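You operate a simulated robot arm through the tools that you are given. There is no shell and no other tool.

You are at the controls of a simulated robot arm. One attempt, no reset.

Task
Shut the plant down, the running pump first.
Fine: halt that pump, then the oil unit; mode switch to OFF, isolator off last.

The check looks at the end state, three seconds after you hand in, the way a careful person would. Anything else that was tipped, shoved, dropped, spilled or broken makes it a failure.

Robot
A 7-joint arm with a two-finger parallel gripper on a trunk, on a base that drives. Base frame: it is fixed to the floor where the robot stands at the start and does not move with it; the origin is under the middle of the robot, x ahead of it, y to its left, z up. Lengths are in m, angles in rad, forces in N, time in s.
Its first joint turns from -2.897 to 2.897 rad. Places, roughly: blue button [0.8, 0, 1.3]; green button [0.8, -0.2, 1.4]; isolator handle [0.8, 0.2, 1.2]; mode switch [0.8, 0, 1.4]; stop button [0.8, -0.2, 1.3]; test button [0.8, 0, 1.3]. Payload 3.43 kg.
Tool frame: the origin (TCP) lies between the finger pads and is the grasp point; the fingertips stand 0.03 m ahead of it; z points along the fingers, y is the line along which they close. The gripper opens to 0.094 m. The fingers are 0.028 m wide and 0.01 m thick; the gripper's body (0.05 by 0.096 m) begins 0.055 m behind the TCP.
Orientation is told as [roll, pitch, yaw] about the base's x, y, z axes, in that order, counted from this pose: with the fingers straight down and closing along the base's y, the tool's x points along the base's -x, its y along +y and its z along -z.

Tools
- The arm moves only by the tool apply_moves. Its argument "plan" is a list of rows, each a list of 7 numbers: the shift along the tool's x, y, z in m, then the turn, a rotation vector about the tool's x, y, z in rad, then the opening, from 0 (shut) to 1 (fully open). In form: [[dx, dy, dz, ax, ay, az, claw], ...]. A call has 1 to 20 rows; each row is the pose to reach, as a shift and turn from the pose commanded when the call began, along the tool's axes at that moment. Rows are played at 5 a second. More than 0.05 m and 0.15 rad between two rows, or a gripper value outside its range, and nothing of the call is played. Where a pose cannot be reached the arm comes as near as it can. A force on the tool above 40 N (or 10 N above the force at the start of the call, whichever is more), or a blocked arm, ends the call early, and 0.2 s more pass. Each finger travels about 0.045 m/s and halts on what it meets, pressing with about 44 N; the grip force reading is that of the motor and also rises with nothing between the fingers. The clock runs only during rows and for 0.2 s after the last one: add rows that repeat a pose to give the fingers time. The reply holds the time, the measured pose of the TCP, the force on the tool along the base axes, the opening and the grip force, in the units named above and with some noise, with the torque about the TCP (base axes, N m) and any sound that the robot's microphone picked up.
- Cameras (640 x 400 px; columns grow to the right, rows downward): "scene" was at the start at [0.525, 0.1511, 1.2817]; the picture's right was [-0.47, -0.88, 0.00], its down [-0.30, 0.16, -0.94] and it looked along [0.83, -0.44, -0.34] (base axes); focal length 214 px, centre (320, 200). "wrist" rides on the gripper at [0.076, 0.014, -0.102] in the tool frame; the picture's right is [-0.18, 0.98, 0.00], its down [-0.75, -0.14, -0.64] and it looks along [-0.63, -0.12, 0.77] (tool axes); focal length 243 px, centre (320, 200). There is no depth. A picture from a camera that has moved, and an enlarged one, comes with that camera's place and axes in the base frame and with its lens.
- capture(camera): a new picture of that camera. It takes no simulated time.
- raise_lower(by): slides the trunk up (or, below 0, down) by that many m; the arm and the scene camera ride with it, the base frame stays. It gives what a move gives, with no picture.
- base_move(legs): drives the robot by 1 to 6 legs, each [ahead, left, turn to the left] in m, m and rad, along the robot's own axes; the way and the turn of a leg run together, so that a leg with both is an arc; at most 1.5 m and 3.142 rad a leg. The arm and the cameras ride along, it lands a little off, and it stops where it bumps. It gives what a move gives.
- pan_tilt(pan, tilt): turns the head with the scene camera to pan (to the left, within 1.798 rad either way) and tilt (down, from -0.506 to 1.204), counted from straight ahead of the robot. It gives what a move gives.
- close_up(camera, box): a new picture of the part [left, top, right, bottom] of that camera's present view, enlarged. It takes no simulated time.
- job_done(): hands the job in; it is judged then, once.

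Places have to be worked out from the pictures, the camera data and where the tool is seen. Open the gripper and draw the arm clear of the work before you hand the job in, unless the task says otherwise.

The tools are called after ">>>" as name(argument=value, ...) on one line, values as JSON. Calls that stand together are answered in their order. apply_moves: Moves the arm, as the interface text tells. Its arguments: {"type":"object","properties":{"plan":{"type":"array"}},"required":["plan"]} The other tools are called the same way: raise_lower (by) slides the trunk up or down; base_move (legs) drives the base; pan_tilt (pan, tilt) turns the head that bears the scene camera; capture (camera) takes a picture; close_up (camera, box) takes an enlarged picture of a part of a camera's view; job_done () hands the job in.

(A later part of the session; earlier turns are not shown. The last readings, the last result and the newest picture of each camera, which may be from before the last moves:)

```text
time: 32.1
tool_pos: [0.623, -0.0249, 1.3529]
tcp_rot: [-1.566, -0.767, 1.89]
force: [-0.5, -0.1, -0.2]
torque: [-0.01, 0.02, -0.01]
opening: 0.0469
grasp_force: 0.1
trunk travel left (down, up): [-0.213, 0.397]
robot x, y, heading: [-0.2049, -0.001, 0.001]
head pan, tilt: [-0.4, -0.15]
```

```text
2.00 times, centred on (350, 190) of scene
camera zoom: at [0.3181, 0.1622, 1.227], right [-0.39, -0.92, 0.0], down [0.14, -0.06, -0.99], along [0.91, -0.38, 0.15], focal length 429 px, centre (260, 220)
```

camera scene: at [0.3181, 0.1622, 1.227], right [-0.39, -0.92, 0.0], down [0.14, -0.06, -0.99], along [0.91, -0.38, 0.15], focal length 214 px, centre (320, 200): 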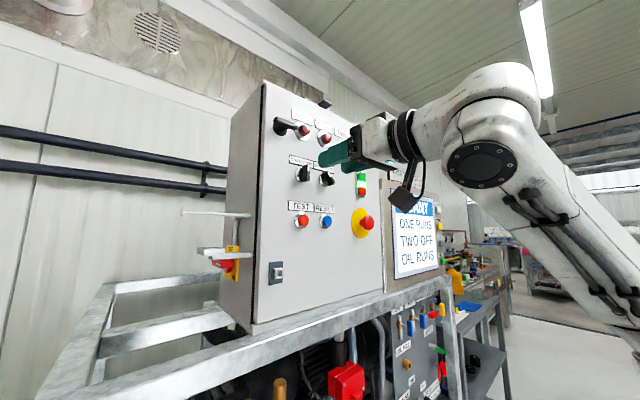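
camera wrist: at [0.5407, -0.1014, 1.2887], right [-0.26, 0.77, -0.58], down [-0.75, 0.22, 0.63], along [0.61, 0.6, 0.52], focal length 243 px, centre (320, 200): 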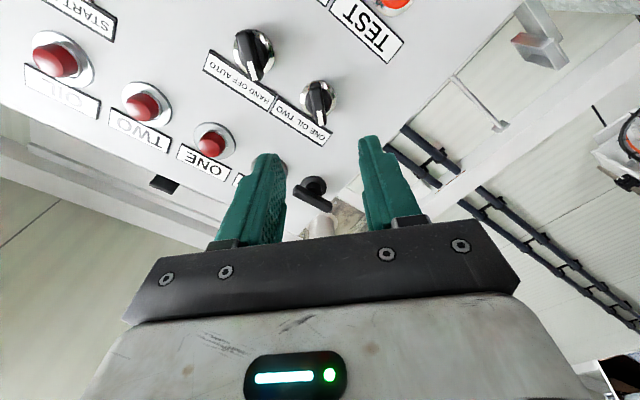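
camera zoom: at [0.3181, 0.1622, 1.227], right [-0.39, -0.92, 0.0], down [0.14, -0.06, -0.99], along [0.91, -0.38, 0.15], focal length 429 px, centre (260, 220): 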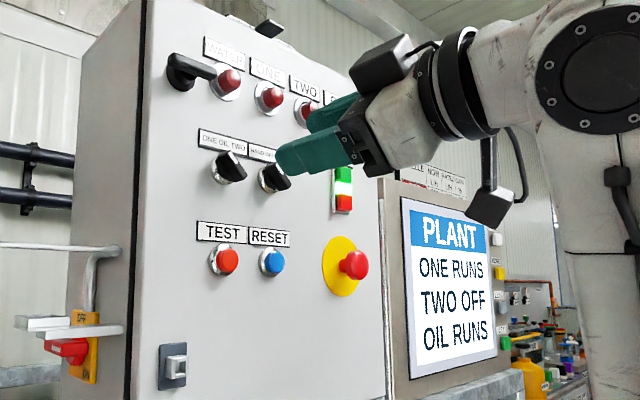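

Selector now points at ONE, the run lamp is lit (ONE runs). Next I unroll the tool, close the fingers and move across to stand off in front of HALT (s≈0.425 along the panel, z≈1.337).

>>> apply_moves(plan=[[0.0263, -0.0223, 0, 0, 0, 0.132, 0.4], [0.0525, -0.0445, 0, 0, 0, 0.263, 0.2], [0.0788, -0.0668, 0, 0, 0, 0.395, 0], [0.105, -0.0891, 0, 0, 0, 0.527, 0], [0.1313, -0.1113, 0, 0, 0, 0.658, 0], [0.1576, -0.1336, 0, 0, 0, 0.79, 0], [0.1576, -0.1336, 0, 0, 0, 0.79, 0], [0.1576, -0.1336, 0.03, 0, 0, 0.79, 0], [0.1576, -0.1336, 0.03, 0, 0, 0.79, 0]])

>>> capture(camera="wrist")

>>> close_up(camera="scene", box=[250, 90, 450, 290])

```text
time: 34.1
tool_pos: [0.7199, -0.2132, 1.3395]
tcp_rot: [-1.446, -1.556, 1.767]
force: [0.0, -0.7, -0.8]
torque: [0.01, 0.01, 0.0]
opening: 0.0
grasp_force: 33.2
trunk travel left (down, up): [-0.213, 0.397]
robot x, y, heading: [-0.2021, -0.0001, 0.001]
head pan, tilt: [-0.4, -0.15]
```

```text
taken
camera wrist: at [0.6176, -0.2353, 1.2622], right [-0.31, 0.93, 0.17], down [-0.57, -0.33, 0.76], along [0.76, 0.14, 0.63], focal length 243 px, centre (320, 200)
```

wrist: 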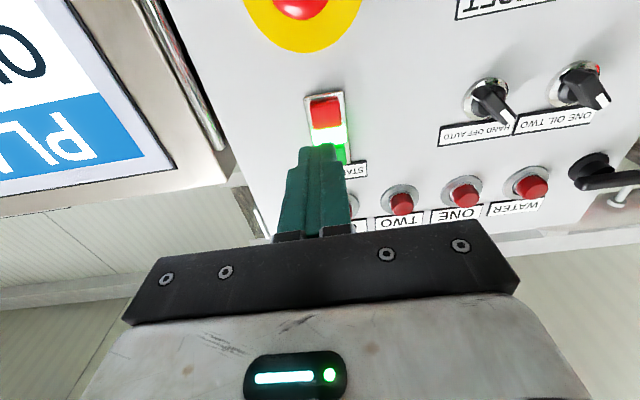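

```text
2.00 times, centred on (350, 190) of scene
camera zoom: at [0.3181, 0.1621, 1.227], right [-0.39, -0.92, 0.0], down [0.14, -0.06, -0.99], along [0.91, -0.38, 0.15], focal length 429 px, centre (260, 220)
```

zoom: 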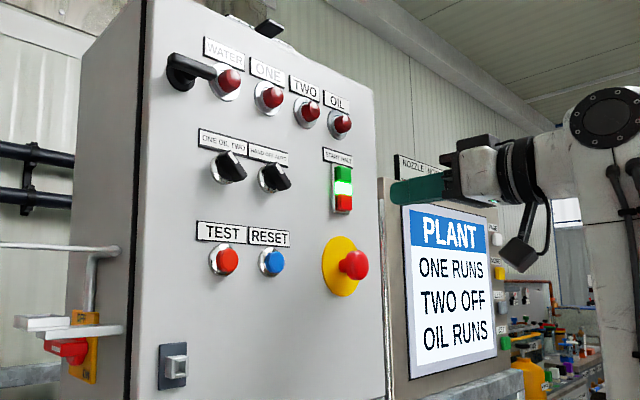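

Close-up from the wrist to fix HALT's position relative to the fingertips.

>>> close_up(camera="wrist", box=[260, 80, 400, 180])

```text
4.00 times, centred on (330, 130) of wrist
camera zoom: at [0.6176, -0.2353, 1.2622], right [-0.31, 0.93, 0.17], down [-0.57, -0.33, 0.76], along [0.76, 0.14, 0.63], focal length 970 px, centre (280, 480)
```

zoom: 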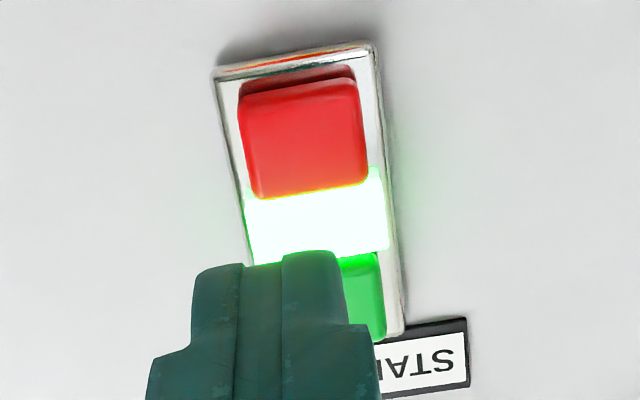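

HALT's face spans z≈1.328–1.349, s≈0.425, d≈0.718. I align (4.5 mm down, 3 mm left) and advance to near contact.

>>> apply_moves(plan=[[0.0045, 0.003, 0.02, 0, 0, 0, 0], [0.0045, 0.003, 0.04, 0, 0, 0, 0], [0.0045, 0.003, 0.055, 0, 0, 0, 0], [0.0045, 0.003, 0.062, 0, 0, 0, 0], [0.0045, 0.003, 0.062, 0, 0, 0, 0]])

>>> capture(camera="wrist")

>>> close_up(camera="scene", box=[310, 140, 450, 290])

```text
time: 35.3
tool_pos: [0.7758, -0.1903, 1.3339]
tcp_rot: [-1.42, -1.556, 1.743]
force: [-0.5, -0.4, 0.6]
torque: [-0.02, 0.0, -0.02]
opening: 0.0001
grasp_force: 32.6
trunk travel left (down, up): [-0.213, 0.397]
robot x, y, heading: [-0.2072, 0.0015, -0.004]
head pan, tilt: [-0.4, -0.15]
```

```text
taken
camera wrist: at [0.6752, -0.2111, 1.2572], right [-0.31, 0.93, 0.17], down [-0.57, -0.33, 0.76], along [0.76, 0.14, 0.63], focal length 243 px, centre (320, 200)
```

wrist: 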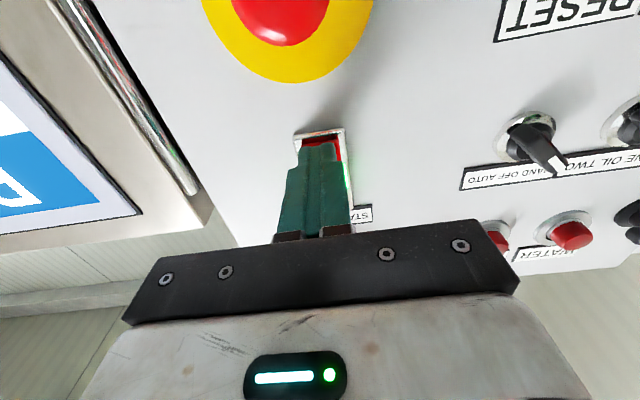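

```text
2.67 times, centred on (380, 215) of scene
camera zoom: at [0.3181, 0.1622, 1.227], right [-0.39, -0.92, 0.0], down [0.14, -0.06, -0.99], along [0.91, -0.38, 0.15], focal length 572 px, centre (160, 160)
```

zoom: 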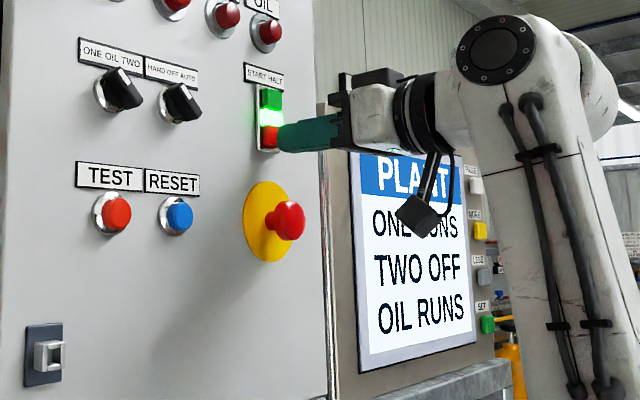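

The fingertips are right at HALT, with no force yet. I press in small steps.

>>> apply_moves(plan=[[0, 0, 0.005, 0, 0, 0, 0], [0, 0, 0.009, 0, 0, 0, 0], [0, 0, 0.012, 0, 0, 0, 0], [0, 0, 0.015, 0, 0, 0, 0]])

>>> close_up(camera="scene", box=[310, 140, 450, 290])

```text
time: 36.3
tool_pos: [0.7876, -0.1862, 1.3364]
tcp_rot: [-1.56, -1.558, 1.881]
force: [-35.0, 0.6, -10.4]
torque: [-0.12, 0.16, 0.33]
opening: 0.0
grasp_force: 32.5
trunk travel left (down, up): [-0.213, 0.397]
robot x, y, heading: [-0.2038, 0.0009, 0.001]
head pan, tilt: [-0.4, -0.15]
heard: click
```

```text
2.67 times, centred on (380, 215) of scene
camera zoom: at [0.3164, 0.1617, 1.2273], right [-0.39, -0.92, 0.0], down [0.14, -0.06, -0.99], along [0.91, -0.38, 0.15], focal length 572 px, centre (160, 160)
```

zoom: 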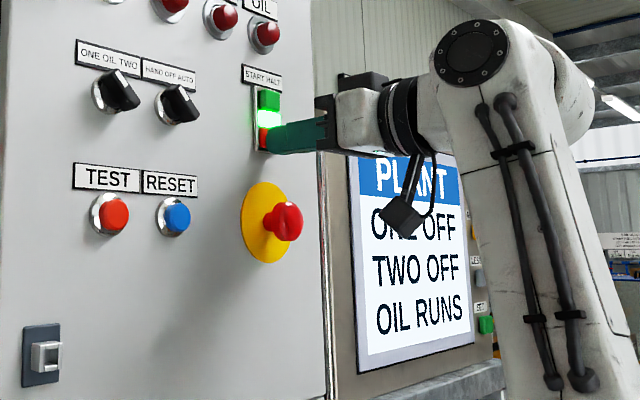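

A click, and the display now reads ONE OFF. I back off to the standoff and check.

>>> apply_moves(plan=[[0, 0, -0.02, 0, 0, 0, 0], [0, 0, -0.05, 0, 0, 0, 0], [0, 0, -0.09, 0, 0, 0, 0], [0, 0, -0.12, 0, 0, 0, 0], [0, 0, -0.12, 0, 0, 0, 0]])

>>> close_up(camera="scene", box=[250, 90, 450, 290])

>>> capture(camera="wrist")

```text
time: 37.5
tool_pos: [0.6761, -0.2236, 1.3328]
tcp_rot: [-1.403, -1.557, 1.724]
force: [0.8, -0.3, 0.1]
torque: [0.01, 0.01, 0.0]
opening: 0.0
grasp_force: 32.8
trunk travel left (down, up): [-0.213, 0.397]
robot x, y, heading: [-0.2037, -0.0014, 0.0]
head pan, tilt: [-0.4, -0.15]
```

```text
2.00 times, centred on (350, 190) of scene
camera zoom: at [0.3181, 0.1621, 1.227], right [-0.39, -0.92, 0.0], down [0.14, -0.06, -0.99], along [0.91, -0.38, 0.15], focal length 429 px, centre (260, 220)
```

zoom: 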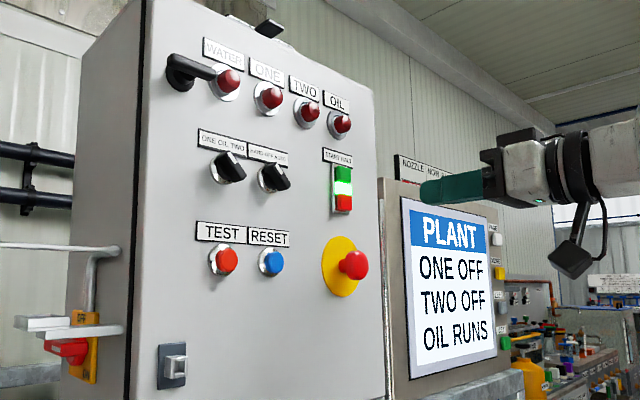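

```text
taken
camera wrist: at [0.575, -0.2435, 1.2554], right [-0.31, 0.93, 0.17], down [-0.57, -0.33, 0.76], along [0.76, 0.14, 0.63], focal length 243 px, centre (320, 200)
```

wrist: 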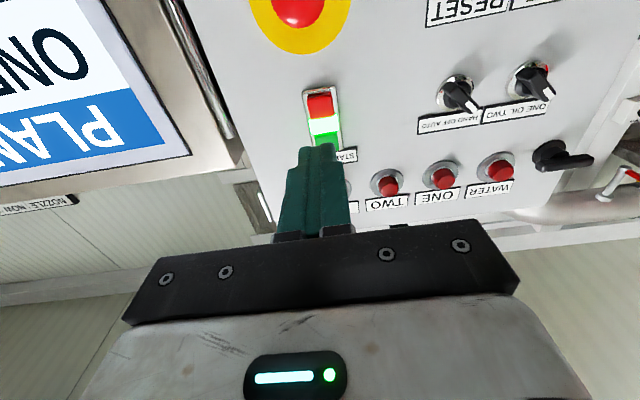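

ONE OFF, TWO OFF, OIL RUNS: correct. Now I return to the selector with the tool rolled −45° to match the ONE position, stopping just short.

>>> apply_moves(plan=[[-0.0028, 0.0292, 0, 0, 0, -0.113, 0.1], [-0.0056, 0.0584, 0, 0, 0, -0.226, 0.3], [-0.0084, 0.0876, 0, 0, 0, -0.339, 0.5], [-0.0111, 0.1169, 0, 0, 0, -0.451, 0.5], [-0.0139, 0.1461, 0, 0, 0, -0.564, 0.5], [-0.0167, 0.1753, 0, 0, 0, -0.677, 0.5], [-0.0195, 0.2045, 0, 0, 0, -0.79, 0.5], [-0.0195, 0.2045, 0.03, 0, 0, -0.79, 0.5], [-0.0195, 0.2045, 0.07, 0, 0, -0.79, 0.5], [-0.0195, 0.2045, 0.07, 0, 0, -0.79, 0.5]])

>>> capture(camera="wrist")

```text
time: 39.7
tool_pos: [0.6786, -0.0055, 1.3493]
tcp_rot: [-1.568, -0.766, 1.891]
force: [0.3, 0.5, 1.0]
torque: [0.03, 0.0, 0.0]
opening: 0.0469
grasp_force: 0.2
trunk travel left (down, up): [-0.213, 0.397]
robot x, y, heading: [-0.2017, -0.0002, -0.006]
head pan, tilt: [-0.4, -0.15]
```

```text
taken
camera wrist: at [0.5964, -0.0829, 1.2852], right [-0.26, 0.77, -0.58], down [-0.75, 0.22, 0.63], along [0.61, 0.6, 0.52], focal length 243 px, centre (320, 200)
```

wrist: 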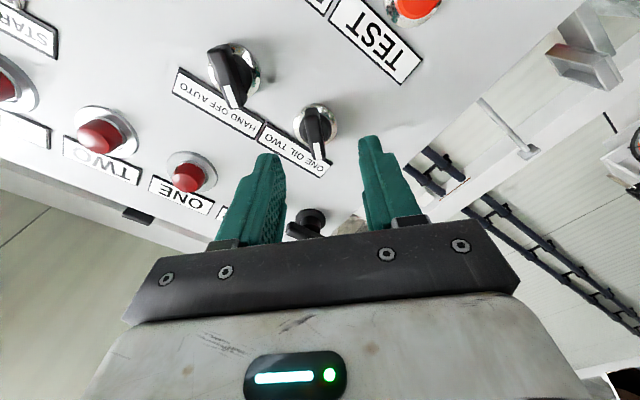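

Aligned within ~3 mm of the selector axis. I fine-correct, advance over the bar and close.

>>> apply_moves(plan=[[-0.0009, -0.0033, 0.02, 0, 0, 0, 0.5], [-0.0009, -0.0033, 0.04, 0, 0, 0, 0.5], [-0.0009, -0.0033, 0.0525, 0, 0, 0, 0.5], [-0.0009, -0.0033, 0.0525, 0, 0, 0, 0.3], [-0.0009, -0.0033, 0.0525, 0, 0, 0, 0.1], [-0.0009, -0.0033, 0.0525, 0, 0, 0, 0.05], [-0.0009, -0.0033, 0.0525, 0, 0, 0, 0.05]])

>>> capture(camera="wrist")

```text
time: 41.3
tool_pos: [0.7278, 0.0089, 1.3528]
tcp_rot: [-1.568, -0.768, 1.892]
force: [1.0, -1.1, 1.1]
torque: [0.3, -0.96, -0.01]
opening: 0.0111
grasp_force: 44.3
trunk travel left (down, up): [-0.213, 0.397]
robot x, y, heading: [-0.2025, 0.0008, 0.005]
head pan, tilt: [-0.4, -0.15]
```

```text
taken
camera wrist: at [0.6454, -0.0682, 1.2887], right [-0.26, 0.77, -0.58], down [-0.75, 0.22, 0.63], along [0.61, 0.6, 0.52], focal length 243 px, centre (320, 200)
```

wrist: 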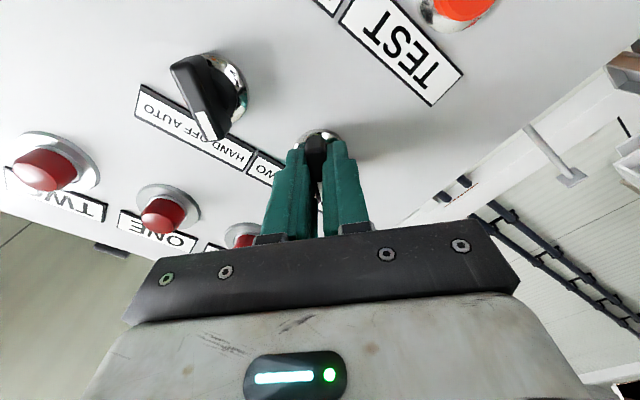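

Gripped with almost no side load. I rotate back clockwise 45° to OIL, then open and retreat.

>>> apply_moves(plan=[[0, 0, 0, 0, 0, 0.1, 0.05], [0, 0, 0, 0, 0, 0.2, 0.05], [0, 0, 0, 0, 0, 0.3, 0.05], [0, 0, 0, 0, 0, 0.4, 0.05], [0, 0, 0, 0, 0, 0.5, 0.05], [0, 0, 0, 0, 0, 0.6, 0.05], [0, 0, 0, 0, 0, 0.7, 0.05], [0, 0, 0, 0, 0, 0.785, 0.05], [0, 0, 0, 0, 0, 0.785, 0.05], [0, 0, 0, 0, 0, 0.785, 0.3], [0, 0, 0, 0, 0, 0.785, 0.5], [0, 0, -0.03, 0, 0, 0.785, 0.5], [0, 0, -0.07, 0, 0, 0.785, 0.5], [0, 0, -0.11, 0, 0, 0.785, 0.5], [0, 0, -0.11, 0, 0, 0.785, 0.5]])

>>> capture(camera="wrist")

>>> close_up(camera="scene", box=[250, 90, 450, 290])

```text
time: 44.5
tool_pos: [0.6249, -0.0272, 1.3526]
tcp_rot: [-1.45, -1.554, 1.769]
force: [0.1, -0.6, -0.6]
torque: [0.02, -0.02, 0.02]
opening: 0.0466
grasp_force: 0.0
trunk travel left (down, up): [-0.213, 0.397]
robot x, y, heading: [-0.206, -0.0033, -0.002]
head pan, tilt: [-0.4, -0.15]
```

```text
taken
camera wrist: at [0.5234, -0.0495, 1.2753], right [-0.31, 0.94, 0.17], down [-0.57, -0.32, 0.76], along [0.76, 0.14, 0.63], focal length 243 px, centre (320, 200)
```

wrist: 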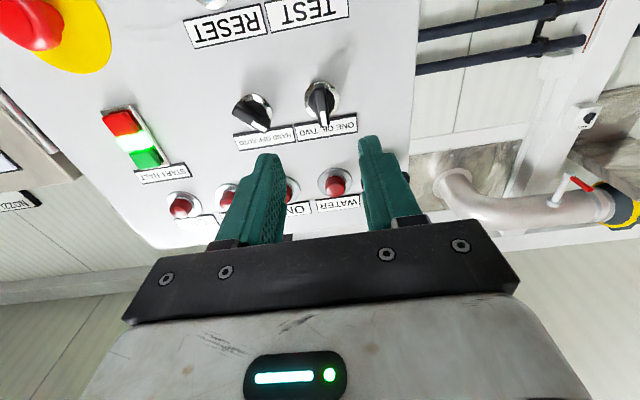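

```text
2.00 times, centred on (350, 190) of scene
camera zoom: at [0.3181, 0.1622, 1.227], right [-0.39, -0.92, 0.0], down [0.14, -0.06, -0.99], along [0.91, -0.38, 0.15], focal length 429 px, centre (260, 220)
```

zoom: 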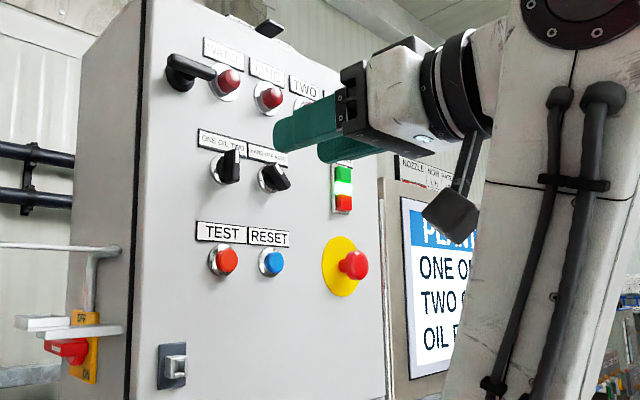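

Selector is back at OIL. Now across to HALT again with closed fingers, stopping just short of contact.

>>> apply_moves(plan=[[0.003, -0.034, 0, 0, 0, 0, 0.3], [0.006, -0.068, 0, 0, 0, 0, 0.1], [0.009, -0.102, 0, 0, 0, 0, 0], [0.012, -0.136, 0, 0, 0, 0, 0], [0.015, -0.17, 0, 0, 0, 0, 0], [0.018, -0.2025, 0, 0, 0, 0, 0], [0.018, -0.2025, 0, 0, 0, 0, 0], [0.018, -0.2025, 0.04, 0, 0, 0, 0], [0.018, -0.2025, 0.08, 0, 0, 0, 0], [0.018, -0.2025, 0.09, 0, 0, 0, 0], [0.018, -0.2025, 0.09, 0, 0, 0, 0]])

>>> close_up(camera="wrist", box=[220, 80, 420, 205])

>>> close_up(camera="scene", box=[310, 140, 450, 290])

```text
time: 46.9
tool_pos: [0.7735, -0.1894, 1.3402]
tcp_rot: [-1.445, -1.554, 1.764]
force: [-0.5, -0.7, 0.2]
torque: [-0.02, -0.02, -0.01]
opening: 0.0001
grasp_force: 32.6
trunk travel left (down, up): [-0.213, 0.397]
robot x, y, heading: [-0.2055, -0.0012, -0.002]
head pan, tilt: [-0.4, -0.15]
```

```text
3.20 times, centred on (320, 142) of wrist
camera zoom: at [0.6729, -0.2112, 1.2627], right [-0.31, 0.94, 0.17], down [-0.57, -0.32, 0.76], along [0.76, 0.14, 0.63], focal length 776 px, centre (320, 384)
```

zoom: 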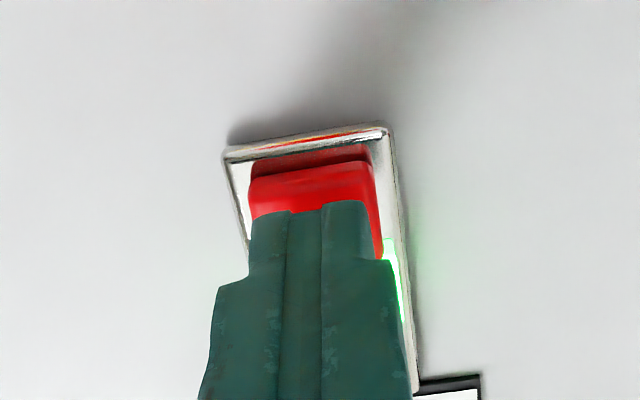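

```text
2.67 times, centred on (380, 215) of scene
camera zoom: at [0.3181, 0.1622, 1.227], right [-0.39, -0.92, 0.0], down [0.14, -0.06, -0.99], along [0.91, -0.38, 0.15], focal length 572 px, centre (160, 160)
```

zoom: 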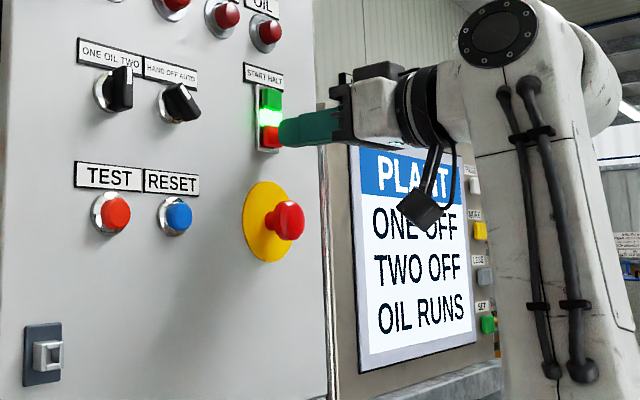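

I'm ~6 mm higher than the last press; I lower by 6 mm and press.

>>> apply_moves(plan=[[0.006, 0, 0, 0, 0, 0, 0], [0.006, 0, 0.005, 0, 0, 0, 0], [0.006, 0, 0.01, 0, 0, 0, 0], [0.006, 0, 0.014, 0, 0, 0, 0], [0.006, 0, 0.017, 0, 0, 0, 0]])

>>> close_up(camera="scene", box=[310, 140, 450, 290])

```text
time: 48.1
tool_pos: [0.7882, -0.1867, 1.3336]
tcp_rot: [-1.506, -1.551, 1.826]
force: [-31.2, -0.5, -11.0]
torque: [-0.07, 0.13, 0.24]
opening: 0.0
grasp_force: 33.1
trunk travel left (down, up): [-0.213, 0.397]
robot x, y, heading: [-0.2032, 0.0012, -0.005]
head pan, tilt: [-0.4, -0.15]
heard: click
```

```text
2.67 times, centred on (380, 215) of scene
camera zoom: at [0.3167, 0.1617, 1.2273], right [-0.39, -0.92, 0.0], down [0.14, -0.06, -0.99], along [0.91, -0.38, 0.15], focal length 572 px, centre (160, 160)
```

zoom: 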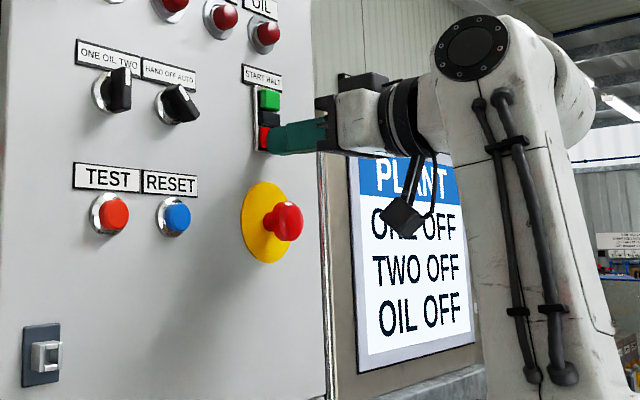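

OIL OFF and the run lamp is dark. Now I retreat and go to the mode switch (s≈0.288, z≈1.353), rolling −45° to match HAND.

>>> apply_moves(plan=[[0, 0, -0.03, 0, 0, 0, 0], [0, 0, -0.07, 0, 0, 0, 0], [0, 0, -0.105, 0, 0, 0, 0], [-0.003, 0.023, -0.105, 0, 0, -0.131, 0.1], [-0.006, 0.046, -0.105, 0, 0, -0.262, 0.3], [-0.009, 0.069, -0.105, 0, 0, -0.393, 0.5], [-0.012, 0.092, -0.105, 0, 0, -0.523, 0.5], [-0.015, 0.115, -0.105, 0, 0, -0.654, 0.5], [-0.018, 0.137, -0.105, 0, 0, -0.785, 0.5], [-0.018, 0.137, -0.075, 0, 0, -0.785, 0.5], [-0.018, 0.137, -0.055, 0, 0, -0.785, 0.5], [-0.018, 0.137, -0.055, 0, 0, -0.785, 0.5]])

>>> capture(camera="wrist")

>>> close_up(camera="wrist", box=[220, 60, 420, 185])

```text
time: 50.7
tool_pos: [0.695, -0.0727, 1.3474]
tcp_rot: [-1.568, -0.769, 1.892]
force: [-0.4, -0.2, 0.0]
torque: [0.01, 0.0, -0.02]
opening: 0.0471
grasp_force: 0.0
trunk travel left (down, up): [-0.213, 0.397]
robot x, y, heading: [-0.2066, 0.0018, 0.002]
head pan, tilt: [-0.4, -0.15]
```

```text
taken
camera wrist: at [0.6117, -0.149, 1.2834], right [-0.26, 0.77, -0.58], down [-0.75, 0.22, 0.63], along [0.61, 0.6, 0.52], focal length 243 px, centre (320, 200)
```

wrist: 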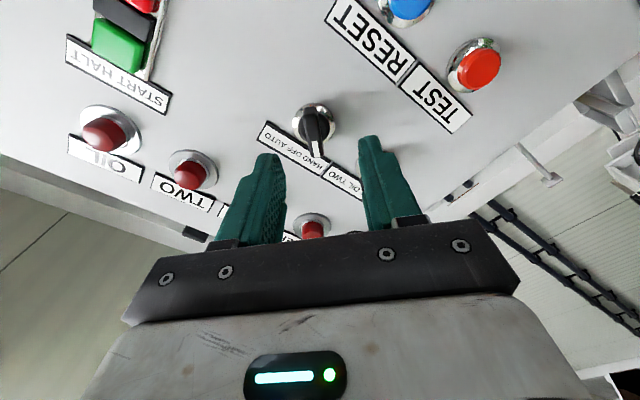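

```text
3.20 times, centred on (320, 122) of wrist
camera zoom: at [0.6117, -0.149, 1.2834], right [-0.26, 0.77, -0.58], down [-0.75, 0.22, 0.63], along [0.61, 0.6, 0.52], focal length 776 px, centre (320, 448)
```

zoom: 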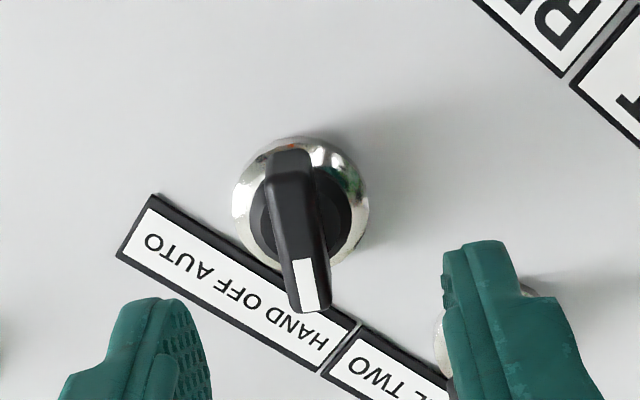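

The bar is parallel to the fingers (45° confirmed), slightly off-centre. I correct ~5 mm, advance and close.

>>> apply_moves(plan=[[-0.0018, -0.0046, 0.02, 0, 0, 0, 0.5], [-0.0018, -0.0046, 0.04, 0, 0, 0, 0.5], [-0.0018, -0.0046, 0.058, 0, 0, 0, 0.5], [-0.0018, -0.0046, 0.058, 0, 0, 0, 0.3], [-0.0018, -0.0046, 0.058, 0, 0, 0, 0.1], [-0.0018, -0.0046, 0.058, 0, 0, 0, 0.05], [-0.0018, -0.0046, 0.058, 0, 0, 0, 0.05]])

>>> capture(camera="wrist")

```text
time: 52.3
tool_pos: [0.7497, -0.0561, 1.3532]
tcp_rot: [-1.571, -0.767, 1.891]
force: [1.8, -3.0, 6.5]
torque: [0.26, -0.7, 0.01]
opening: 0.011
grasp_force: 44.0
trunk travel left (down, up): [-0.213, 0.397]
robot x, y, heading: [-0.2042, -0.0011, 0.002]
head pan, tilt: [-0.4, -0.15]
```

```text
taken
camera wrist: at [0.6671, -0.1326, 1.2885], right [-0.26, 0.77, -0.58], down [-0.75, 0.22, 0.62], along [0.61, 0.59, 0.52], focal length 243 px, centre (320, 200)
```

wrist: 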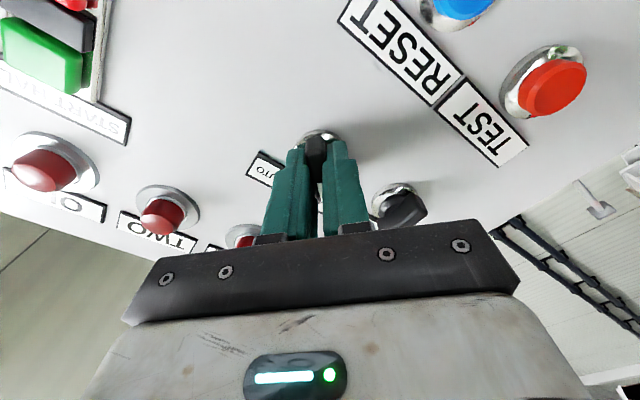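

Gripped well. I rotate clockwise 45° to OFF, open and retreat.

>>> apply_moves(plan=[[0, 0, 0, 0, 0, 0.1, 0.05], [0, 0, 0, 0, 0, 0.2, 0.05], [0, 0, 0, 0, 0, 0.3, 0.05], [0, 0, 0, 0, 0, 0.4, 0.05], [0, 0, 0, 0, 0, 0.5, 0.05], [0, 0, 0, 0, 0, 0.6, 0.05], [0, 0, 0, 0, 0, 0.7, 0.05], [0, 0, 0, 0, 0, 0.785, 0.05], [0, 0, 0, 0, 0, 0.785, 0.05], [0, 0, 0, 0, 0, 0.785, 0.3], [0, 0, 0, 0, 0, 0.785, 0.5], [0, 0, -0.03, 0, 0, 0.785, 0.5], [0, 0, -0.07, 0, 0, 0.785, 0.5], [0, 0, -0.11, 0, 0, 0.785, 0.5], [0, 0, -0.11, 0, 0, 0.785, 0.5]])

>>> close_up(camera="wrist", box=[220, 50, 440, 190])

>>> close_up(camera="scene", box=[250, 90, 450, 290])

```text
time: 55.5
tool_pos: [0.6445, -0.0918, 1.3495]
tcp_rot: [-1.428, -1.552, 1.75]
force: [-0.6, -0.3, -0.1]
torque: [0.0, -0.01, 0.01]
opening: 0.0473
grasp_force: 0.0
trunk travel left (down, up): [-0.213, 0.397]
robot x, y, heading: [-0.2024, -0.0013, 0.005]
head pan, tilt: [-0.4, -0.15]
```

```text
2.86 times, centred on (330, 120) of wrist
camera zoom: at [0.5428, -0.113, 1.2739], right [-0.31, 0.94, 0.17], down [-0.57, -0.32, 0.76], along [0.76, 0.14, 0.63], focal length 693 px, centre (291, 429)
```

zoom: 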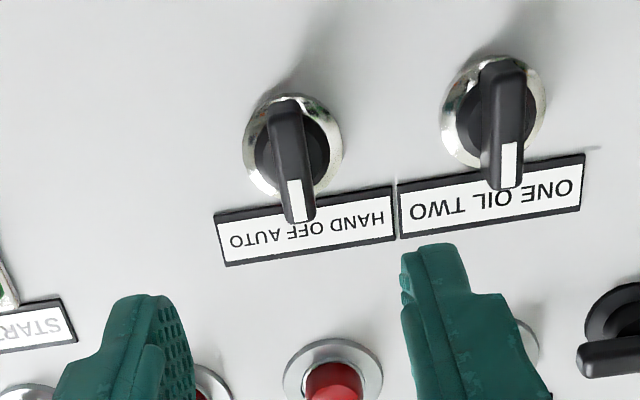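

```text
2.00 times, centred on (350, 190) of scene
camera zoom: at [0.3181, 0.1622, 1.227], right [-0.39, -0.92, 0.0], down [0.14, -0.06, -0.99], along [0.91, -0.38, 0.15], focal length 429 px, centre (260, 220)
```

zoom: 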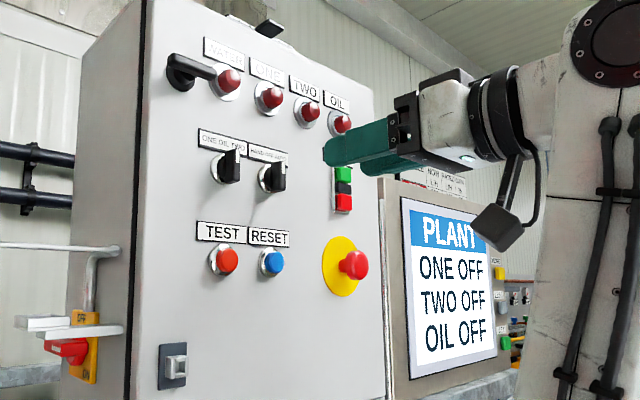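

The mode switch is at OFF, everything displays OFF. Now the isolator: I pull the arm back and look at the cabinet's left side and the floor on the left.

>>> apply_moves(plan=[[0, 0, -0.04, 0, 0, 0, 0.5], [0, 0, -0.08, 0, 0, 0, 0.5], [0, 0, -0.12, 0, 0, 0, 0.5], [0, 0, -0.12, 0, 0, 0, 0.5]])

>>> pan_tilt(pan=0.3, tilt=0.3)

>>> capture(camera="scene")

>>> pan_tilt(pan=0.6, tilt=0.9)

>>> capture(camera="scene")

```text
time: 56.5
tool_pos: [0.5316, -0.1297, 1.356]
tcp_rot: [-1.43, -1.554, 1.749]
force: [-0.1, -0.8, 0.2]
torque: [0.04, -0.01, -0.03]
opening: 0.0473
grasp_force: 0.0
trunk travel left (down, up): [-0.213, 0.397]
robot x, y, heading: [-0.2026, 0.0024, 0.004]
head pan, tilt: [-0.4, -0.15]
```

```text
time: 57.6
tool_pos: [0.5317, -0.1303, 1.3562]
tcp_rot: [-1.444, -1.553, 1.765]
force: [0.0, -0.4, -0.6]
torque: [0.02, -0.01, 0.05]
opening: 0.0467
grasp_force: 0.1
trunk travel left (down, up): [-0.213, 0.397]
robot x, y, heading: [-0.208, 0.0011, 0.001]
head pan, tilt: [0.3, 0.3]
```

```text
taken
camera scene: at [0.3287, 0.2229, 1.1861], right [0.3, -0.96, 0.0], down [-0.28, -0.09, -0.96], along [0.91, 0.28, -0.3], focal length 214 px, centre (320, 200)
```

scene: 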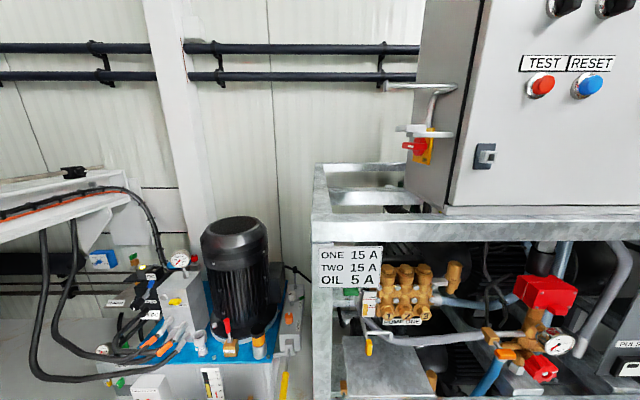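

```text
time: 58.6
tool_pos: [0.5318, -0.1305, 1.3555]
tcp_rot: [-1.447, -1.552, 1.769]
force: [0.3, -0.3, 0.5]
torque: [-0.02, 0.0, 0.04]
opening: 0.0471
grasp_force: 0.0
trunk travel left (down, up): [-0.213, 0.397]
robot x, y, heading: [-0.2048, -0.0007, -0.001]
head pan, tilt: [0.6, 0.901]
```

```text
taken
camera scene: at [0.3018, 0.238, 1.1339], right [0.56, -0.83, 0.0], down [-0.65, -0.44, -0.62], along [0.51, 0.35, -0.78], focal length 214 px, centre (320, 200)
```

scene: 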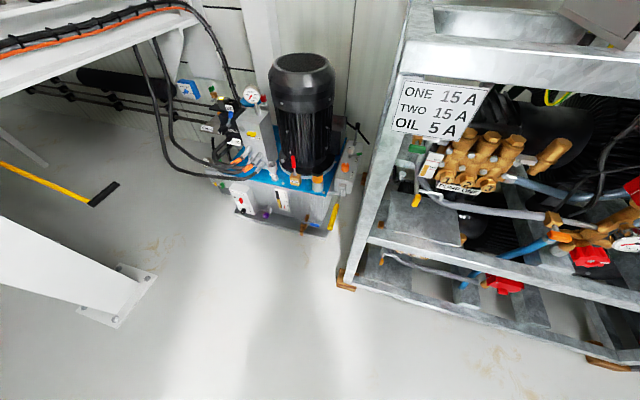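

Floor on the left is clear (skid corner foot at [0.65, 0.32]; a post at y≈1.2). The isolator plate is around [0.88, 0.14, 1.155] on the left wall, with a rod (tip ≈[0.73, 0.23, 1.26]) and tray near it. I drive left 0.35 m to view it properly.

>>> base_move(legs=[[0, 0.35, 0]])

>>> pan_tilt(pan=-0.45, tilt=0.1)

>>> capture(camera="scene")

>>> close_up(camera="scene", box=[240, 120, 400, 240])

```text
time: 60.9
tool_pos: [0.5316, 0.2164, 1.3558]
tcp_rot: [-1.447, -1.554, 1.768]
force: [0.5, 0.8, -0.2]
torque: [0.0, 0.0, 0.0]
opening: 0.0471
grasp_force: 0.1
trunk travel left (down, up): [-0.213, 0.397]
robot x, y, heading: [-0.206, 0.3475, 0.001]
head pan, tilt: [0.6, 0.901]
```

```text
time: 62.2
tool_pos: [0.5321, 0.2159, 1.3547]
tcp_rot: [-1.447, -1.555, 1.769]
force: [0.9, 0.1, 0.3]
torque: [0.02, 0.02, 0.0]
opening: 0.047
grasp_force: 0.0
trunk travel left (down, up): [-0.213, 0.397]
robot x, y, heading: [-0.2021, 0.3447, -0.003]
head pan, tilt: [-0.45, 0.099]
```

```text
taken
camera scene: at [0.3228, 0.5023, 1.2047], right [-0.44, -0.9, 0.0], down [-0.09, 0.04, -0.99], along [0.9, -0.43, -0.1], focal length 214 px, centre (320, 200)
```

scene: 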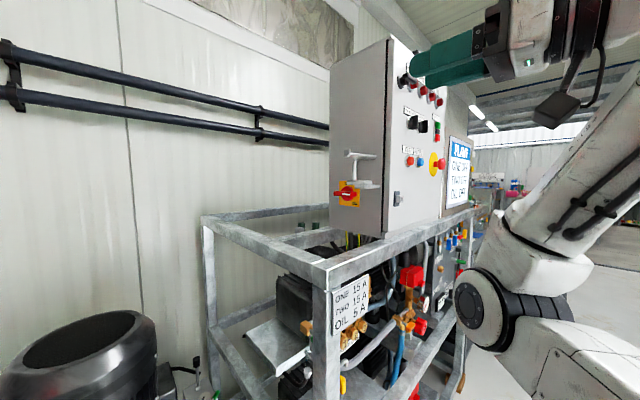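

```text
3.33 times, centred on (320, 180) of scene
camera zoom: at [0.3228, 0.5023, 1.2047], right [-0.44, -0.9, 0.0], down [-0.09, 0.04, -0.99], along [0.9, -0.43, -0.1], focal length 715 px, centre (320, 267)
```

zoom: 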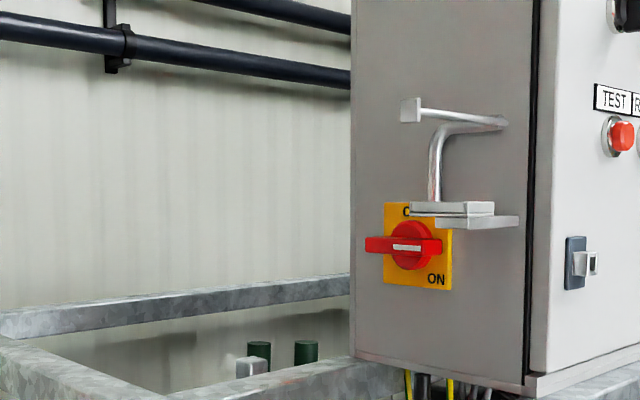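

Now the isolator is clear: red handle bar horizontal (pointing toward ON), OFF at the top. I zoom in for detail.

>>> close_up(camera="scene", box=[325, 145, 385, 215])

>>> pan_tilt(pan=-0.2, tilt=0.4)

>>> raise_lower(by=0.2)

>>> capture(camera="scene")

```text
5.71 times, centred on (355, 180) of scene
camera zoom: at [0.3228, 0.5023, 1.2047], right [-0.44, -0.9, 0.0], down [-0.09, 0.04, -0.99], along [0.9, -0.43, -0.1], focal length 1226 px, centre (120, 314)
```

zoom: 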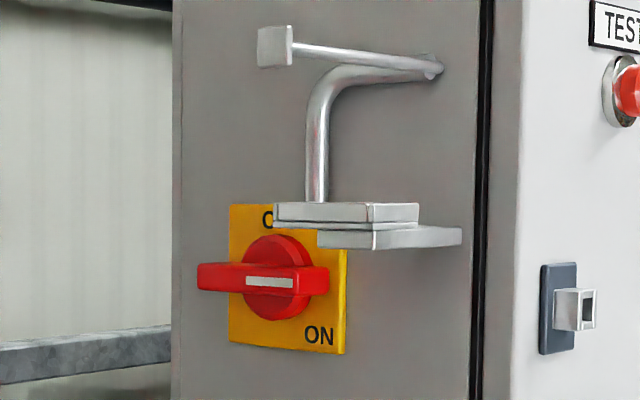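

```text
time: 63.0
tool_pos: [0.5313, 0.2146, 1.356]
tcp_rot: [-1.446, -1.553, 1.767]
force: [0.3, -0.2, -1.0]
torque: [-0.03, -0.01, 0.01]
opening: 0.047
grasp_force: 0.0
trunk travel left (down, up): [-0.213, 0.397]
robot x, y, heading: [-0.2053, 0.3479, -0.002]
head pan, tilt: [-0.201, 0.4]
```

```text
time: 65.1
tool_pos: [0.5315, 0.215, 1.5552]
tcp_rot: [-1.442, -1.552, 1.762]
force: [0.3, 0.1, 0.6]
torque: [-0.01, 0.01, 0.01]
opening: 0.047
grasp_force: 0.1
trunk travel left (down, up): [-0.413, 0.197]
robot x, y, heading: [-0.204, 0.348, -0.007]
head pan, tilt: [-0.201, 0.4]
```

```text
taken
camera scene: at [0.3308, 0.5238, 1.3768], right [-0.2, -0.98, 0.0], down [-0.38, 0.08, -0.92], along [0.9, -0.18, -0.39], focal length 214 px, centre (320, 200)
```

scene: 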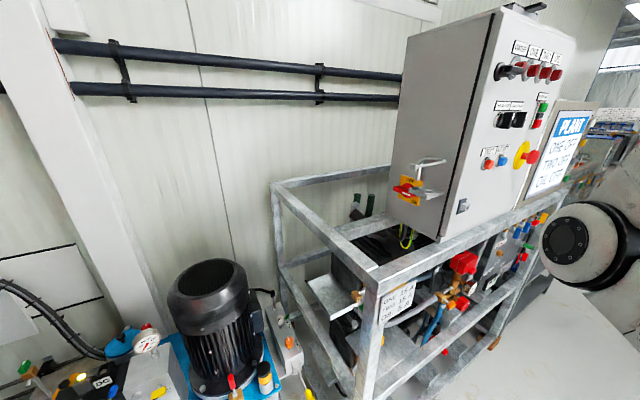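

A higher vantage; I zoom in to see the tray, hook and handle in depth.

>>> close_up(camera="scene", box=[375, 145, 465, 220])

```text
5.33 times, centred on (420, 182) of scene
camera zoom: at [0.3308, 0.5238, 1.3768], right [-0.2, -0.98, 0.0], down [-0.38, 0.08, -0.92], along [0.9, -0.18, -0.39], focal length 1144 px, centre (-213, 293)
```

zoom: 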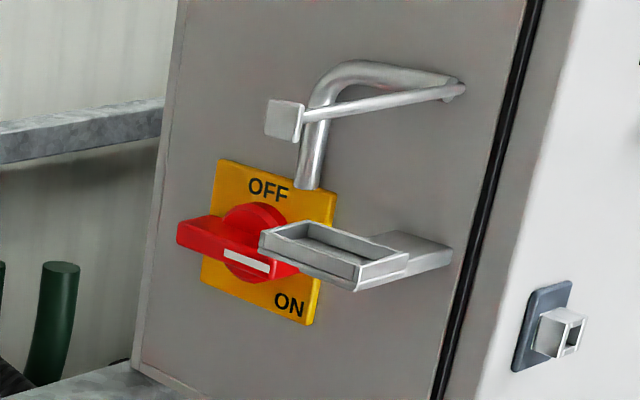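

Triangulated: handle hub axis at panel-depth d≈0.852, z≈1.162 (about [0.84, 0.16]); the bar is ±46 mm, front at s≈0.08; tray sits nearer the front (d 0.74–0.80, z≈1.19), hook rod at d≈0.77, z≈1.26. The handle must go counter-clockwise 90° to OFF, approached from the left. I drive diagonally forward-left, then turn right, staying clear of cart, post and skid corner.

>>> base_move(legs=[[0.2, 0.4, 0], [0, 0, -0.45]])

>>> pan_tilt(pan=-0.5, tilt=0.45)

>>> capture(camera="scene")

>>> capture(camera="wrist")

```text
time: 69.2
tool_pos: [0.6021, 0.3131, 1.5551]
tcp_rot: [-1.447, -1.554, 1.319]
force: [0.2, 0.6, -0.4]
torque: [-0.01, -0.02, -0.01]
opening: 0.0472
grasp_force: 0.1
trunk travel left (down, up): [-0.413, 0.197]
robot x, y, heading: [-0.0008, 0.7526, -0.447]
head pan, tilt: [-0.201, 0.4]
```

```text
time: 70.0
tool_pos: [0.6014, 0.3121, 1.5566]
tcp_rot: [-1.448, -1.553, 1.317]
force: [0.1, -0.2, -0.4]
torque: [-0.05, 0.03, 0.0]
opening: 0.0471
grasp_force: 0.1
trunk travel left (down, up): [-0.413, 0.197]
robot x, y, heading: [0.0011, 0.752, -0.451]
head pan, tilt: [-0.499, 0.45]
```

```text
taken
camera scene: at [0.5339, 0.6588, 1.3722], right [-0.81, -0.58, 0.0], down [-0.25, 0.35, -0.9], along [0.53, -0.73, -0.44], focal length 214 px, centre (320, 200)
```

scene: 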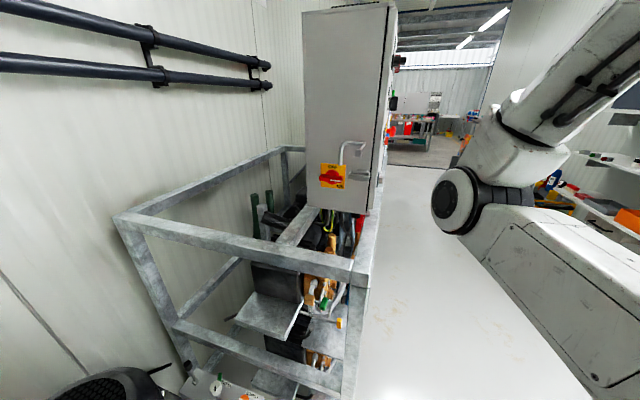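

```text
taken
camera wrist: at [0.5018, 0.3366, 1.4783], right [0.13, 0.98, 0.17], down [-0.65, -0.04, 0.76], along [0.75, -0.2, 0.63], focal length 243 px, centre (320, 200)
```

wrist: 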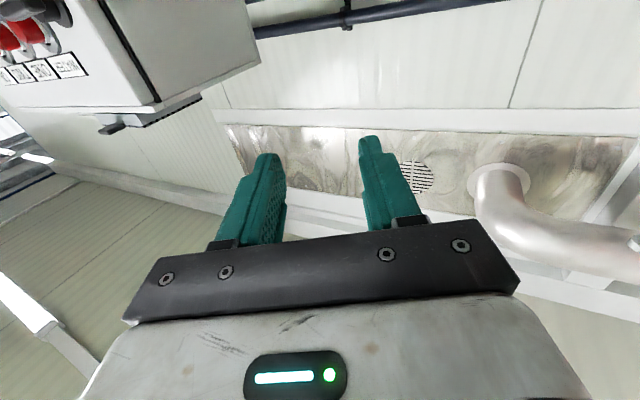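

A near face-on view of the isolator. I zoom to fix its geometry.

>>> close_up(camera="scene", box=[300, 130, 390, 220])

```text
4.44 times, centred on (345, 175) of scene
camera zoom: at [0.5339, 0.6588, 1.3722], right [-0.81, -0.58, 0.0], down [-0.25, 0.35, -0.9], along [0.53, -0.73, -0.44], focal length 953 px, centre (209, 311)
```

zoom: 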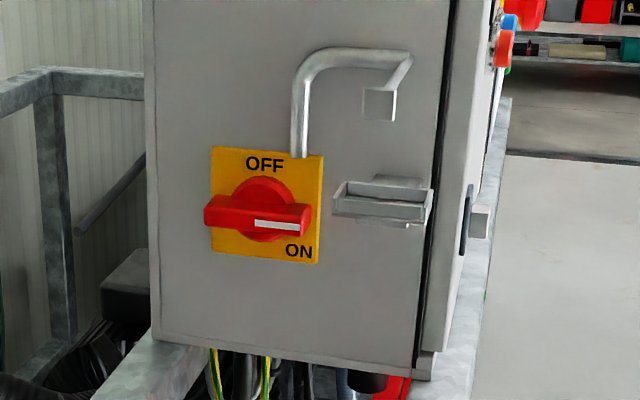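

Clear now: pointer at ON (right), OFF at top; hub axis d≈0.853, z≈1.164. First, keeping high (z≈1.5), I swing the tool to point at the cabinet's left wall, then check arm posture.

>>> apply_moves(plan=[[0.006, 0.003, 0.02, 0.124, 0, 0, 0.6], [0.012, 0.007, 0.041, 0.249, 0, 0, 0.6], [0.018, 0.011, 0.062, 0.373, 0, 0, 0.6], [0.024, 0.015, 0.083, 0.498, 0, 0, 0.6], [0.03, 0.019, 0.103, 0.622, 0, 0, 0.6], [0.036, 0.023, 0.124, 0.747, 0, 0, 0.6], [0.042, 0.028, 0.145, 0.871, 0, 0, 0.6], [0.048, 0.032, 0.165, 0.996, 0, 0, 0.6], [0.055, 0.037, 0.186, 1.12, 0, 0, 0.6], [0.055, 0.037, 0.186, 1.12, 0, 0, 0.6]])

>>> capture(camera="scene")

>>> capture(camera="wrist")

```text
time: 72.2
tool_pos: [0.7884, 0.3246, 1.5003]
tcp_rot: [-2.592, -1.55, 1.342]
force: [-0.3, -0.3, -0.4]
torque: [-0.01, -0.01, -0.02]
opening: 0.0565
grasp_force: 0.2
trunk travel left (down, up): [-0.413, 0.197]
robot x, y, heading: [-0.0039, 0.7499, -0.45]
head pan, tilt: [-0.499, 0.45]
```

```text
taken
camera scene: at [0.534, 0.6589, 1.3721], right [-0.81, -0.58, 0.0], down [-0.25, 0.35, -0.9], along [0.52, -0.73, -0.44], focal length 214 px, centre (320, 200)
```

scene: 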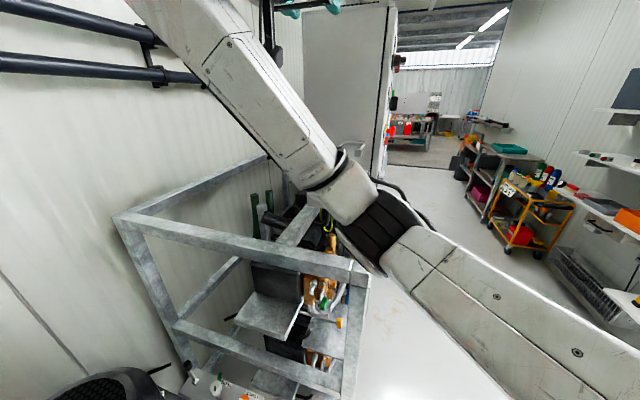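

```text
taken
camera wrist: at [0.7713, 0.4235, 1.4214], right [0.93, 0.31, 0.17], down [-0.33, 0.58, 0.74], along [0.13, -0.75, 0.64], focal length 243 px, centre (320, 200)
```

wrist: 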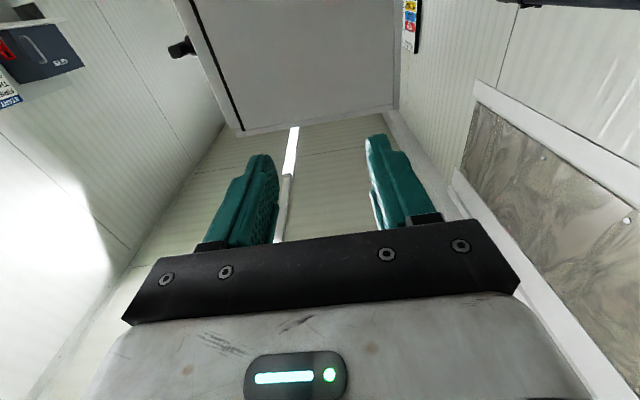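

The tool faces the left wall, but the elbow hangs low near the skid corner. I raise the trunk to the top so the arm comes from above, then pitch the tool nose-down and see how the elbow sits.

>>> raise_lower(by=0.19)

>>> apply_moves(plan=[[0.015, 0.004, 0, 0, 0.1, 0, 0.4], [0.03, 0.008, 0, 0, 0.2, 0, 0.2], [0.045, 0.012, 0, 0, 0.3, 0, 0], [0.06, 0.016, 0, 0, 0.4, 0, 0], [0.075, 0.02, 0, 0, 0.5, 0, 0], [0.09, 0.024, 0, 0, 0.6, 0, 0], [0.09, 0.024, 0, 0, 0.6, 0, 0]])

>>> capture(camera="scene")

>>> capture(camera="wrist")

```text
time: 74.2
tool_pos: [0.789, 0.3243, 1.6907]
tcp_rot: [-2.554, -1.553, 1.306]
force: [-0.8, -0.1, -0.2]
torque: [-0.01, 0.02, 0.02]
opening: 0.0562
grasp_force: 0.0
trunk travel left (down, up): [-0.603, 0.007]
robot x, y, heading: [-0.0041, 0.7482, -0.453]
head pan, tilt: [-0.499, 0.45]
```

```text
time: 75.8
tool_pos: [0.8124, 0.3309, 1.6]
tcp_rot: [-0.019, -0.986, -1.233]
force: [0.1, 0.5, 0.7]
torque: [-0.02, 0.01, 0.01]
opening: 0.0
grasp_force: 33.0
trunk travel left (down, up): [-0.603, 0.007]
robot x, y, heading: [-0.0041, 0.7506, -0.448]
head pan, tilt: [-0.499, 0.45]
```

```text
taken
camera scene: at [0.534, 0.6589, 1.5621], right [-0.81, -0.58, 0.0], down [-0.25, 0.35, -0.9], along [0.52, -0.73, -0.44], focal length 214 px, centre (320, 200)
```

scene: 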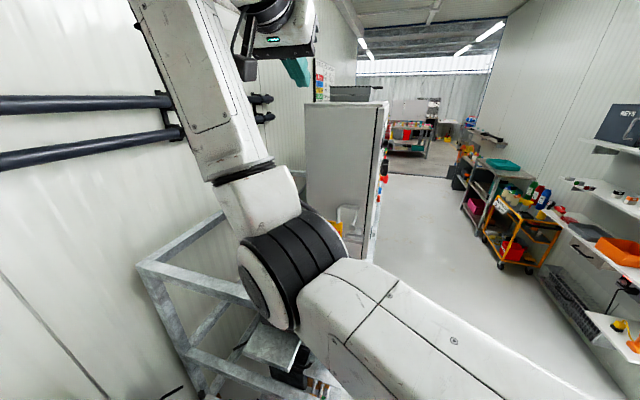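

```text
taken
camera wrist: at [0.7852, 0.4543, 1.5919], right [0.97, 0.21, 0.14], down [-0.16, 0.07, 0.98], along [0.2, -0.97, 0.1], focal length 243 px, centre (320, 200)
```

wrist: 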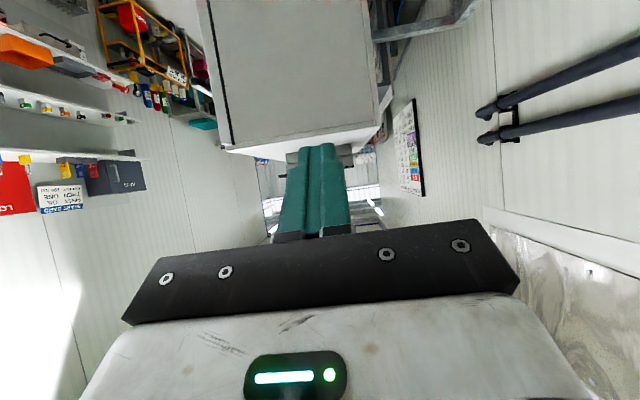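

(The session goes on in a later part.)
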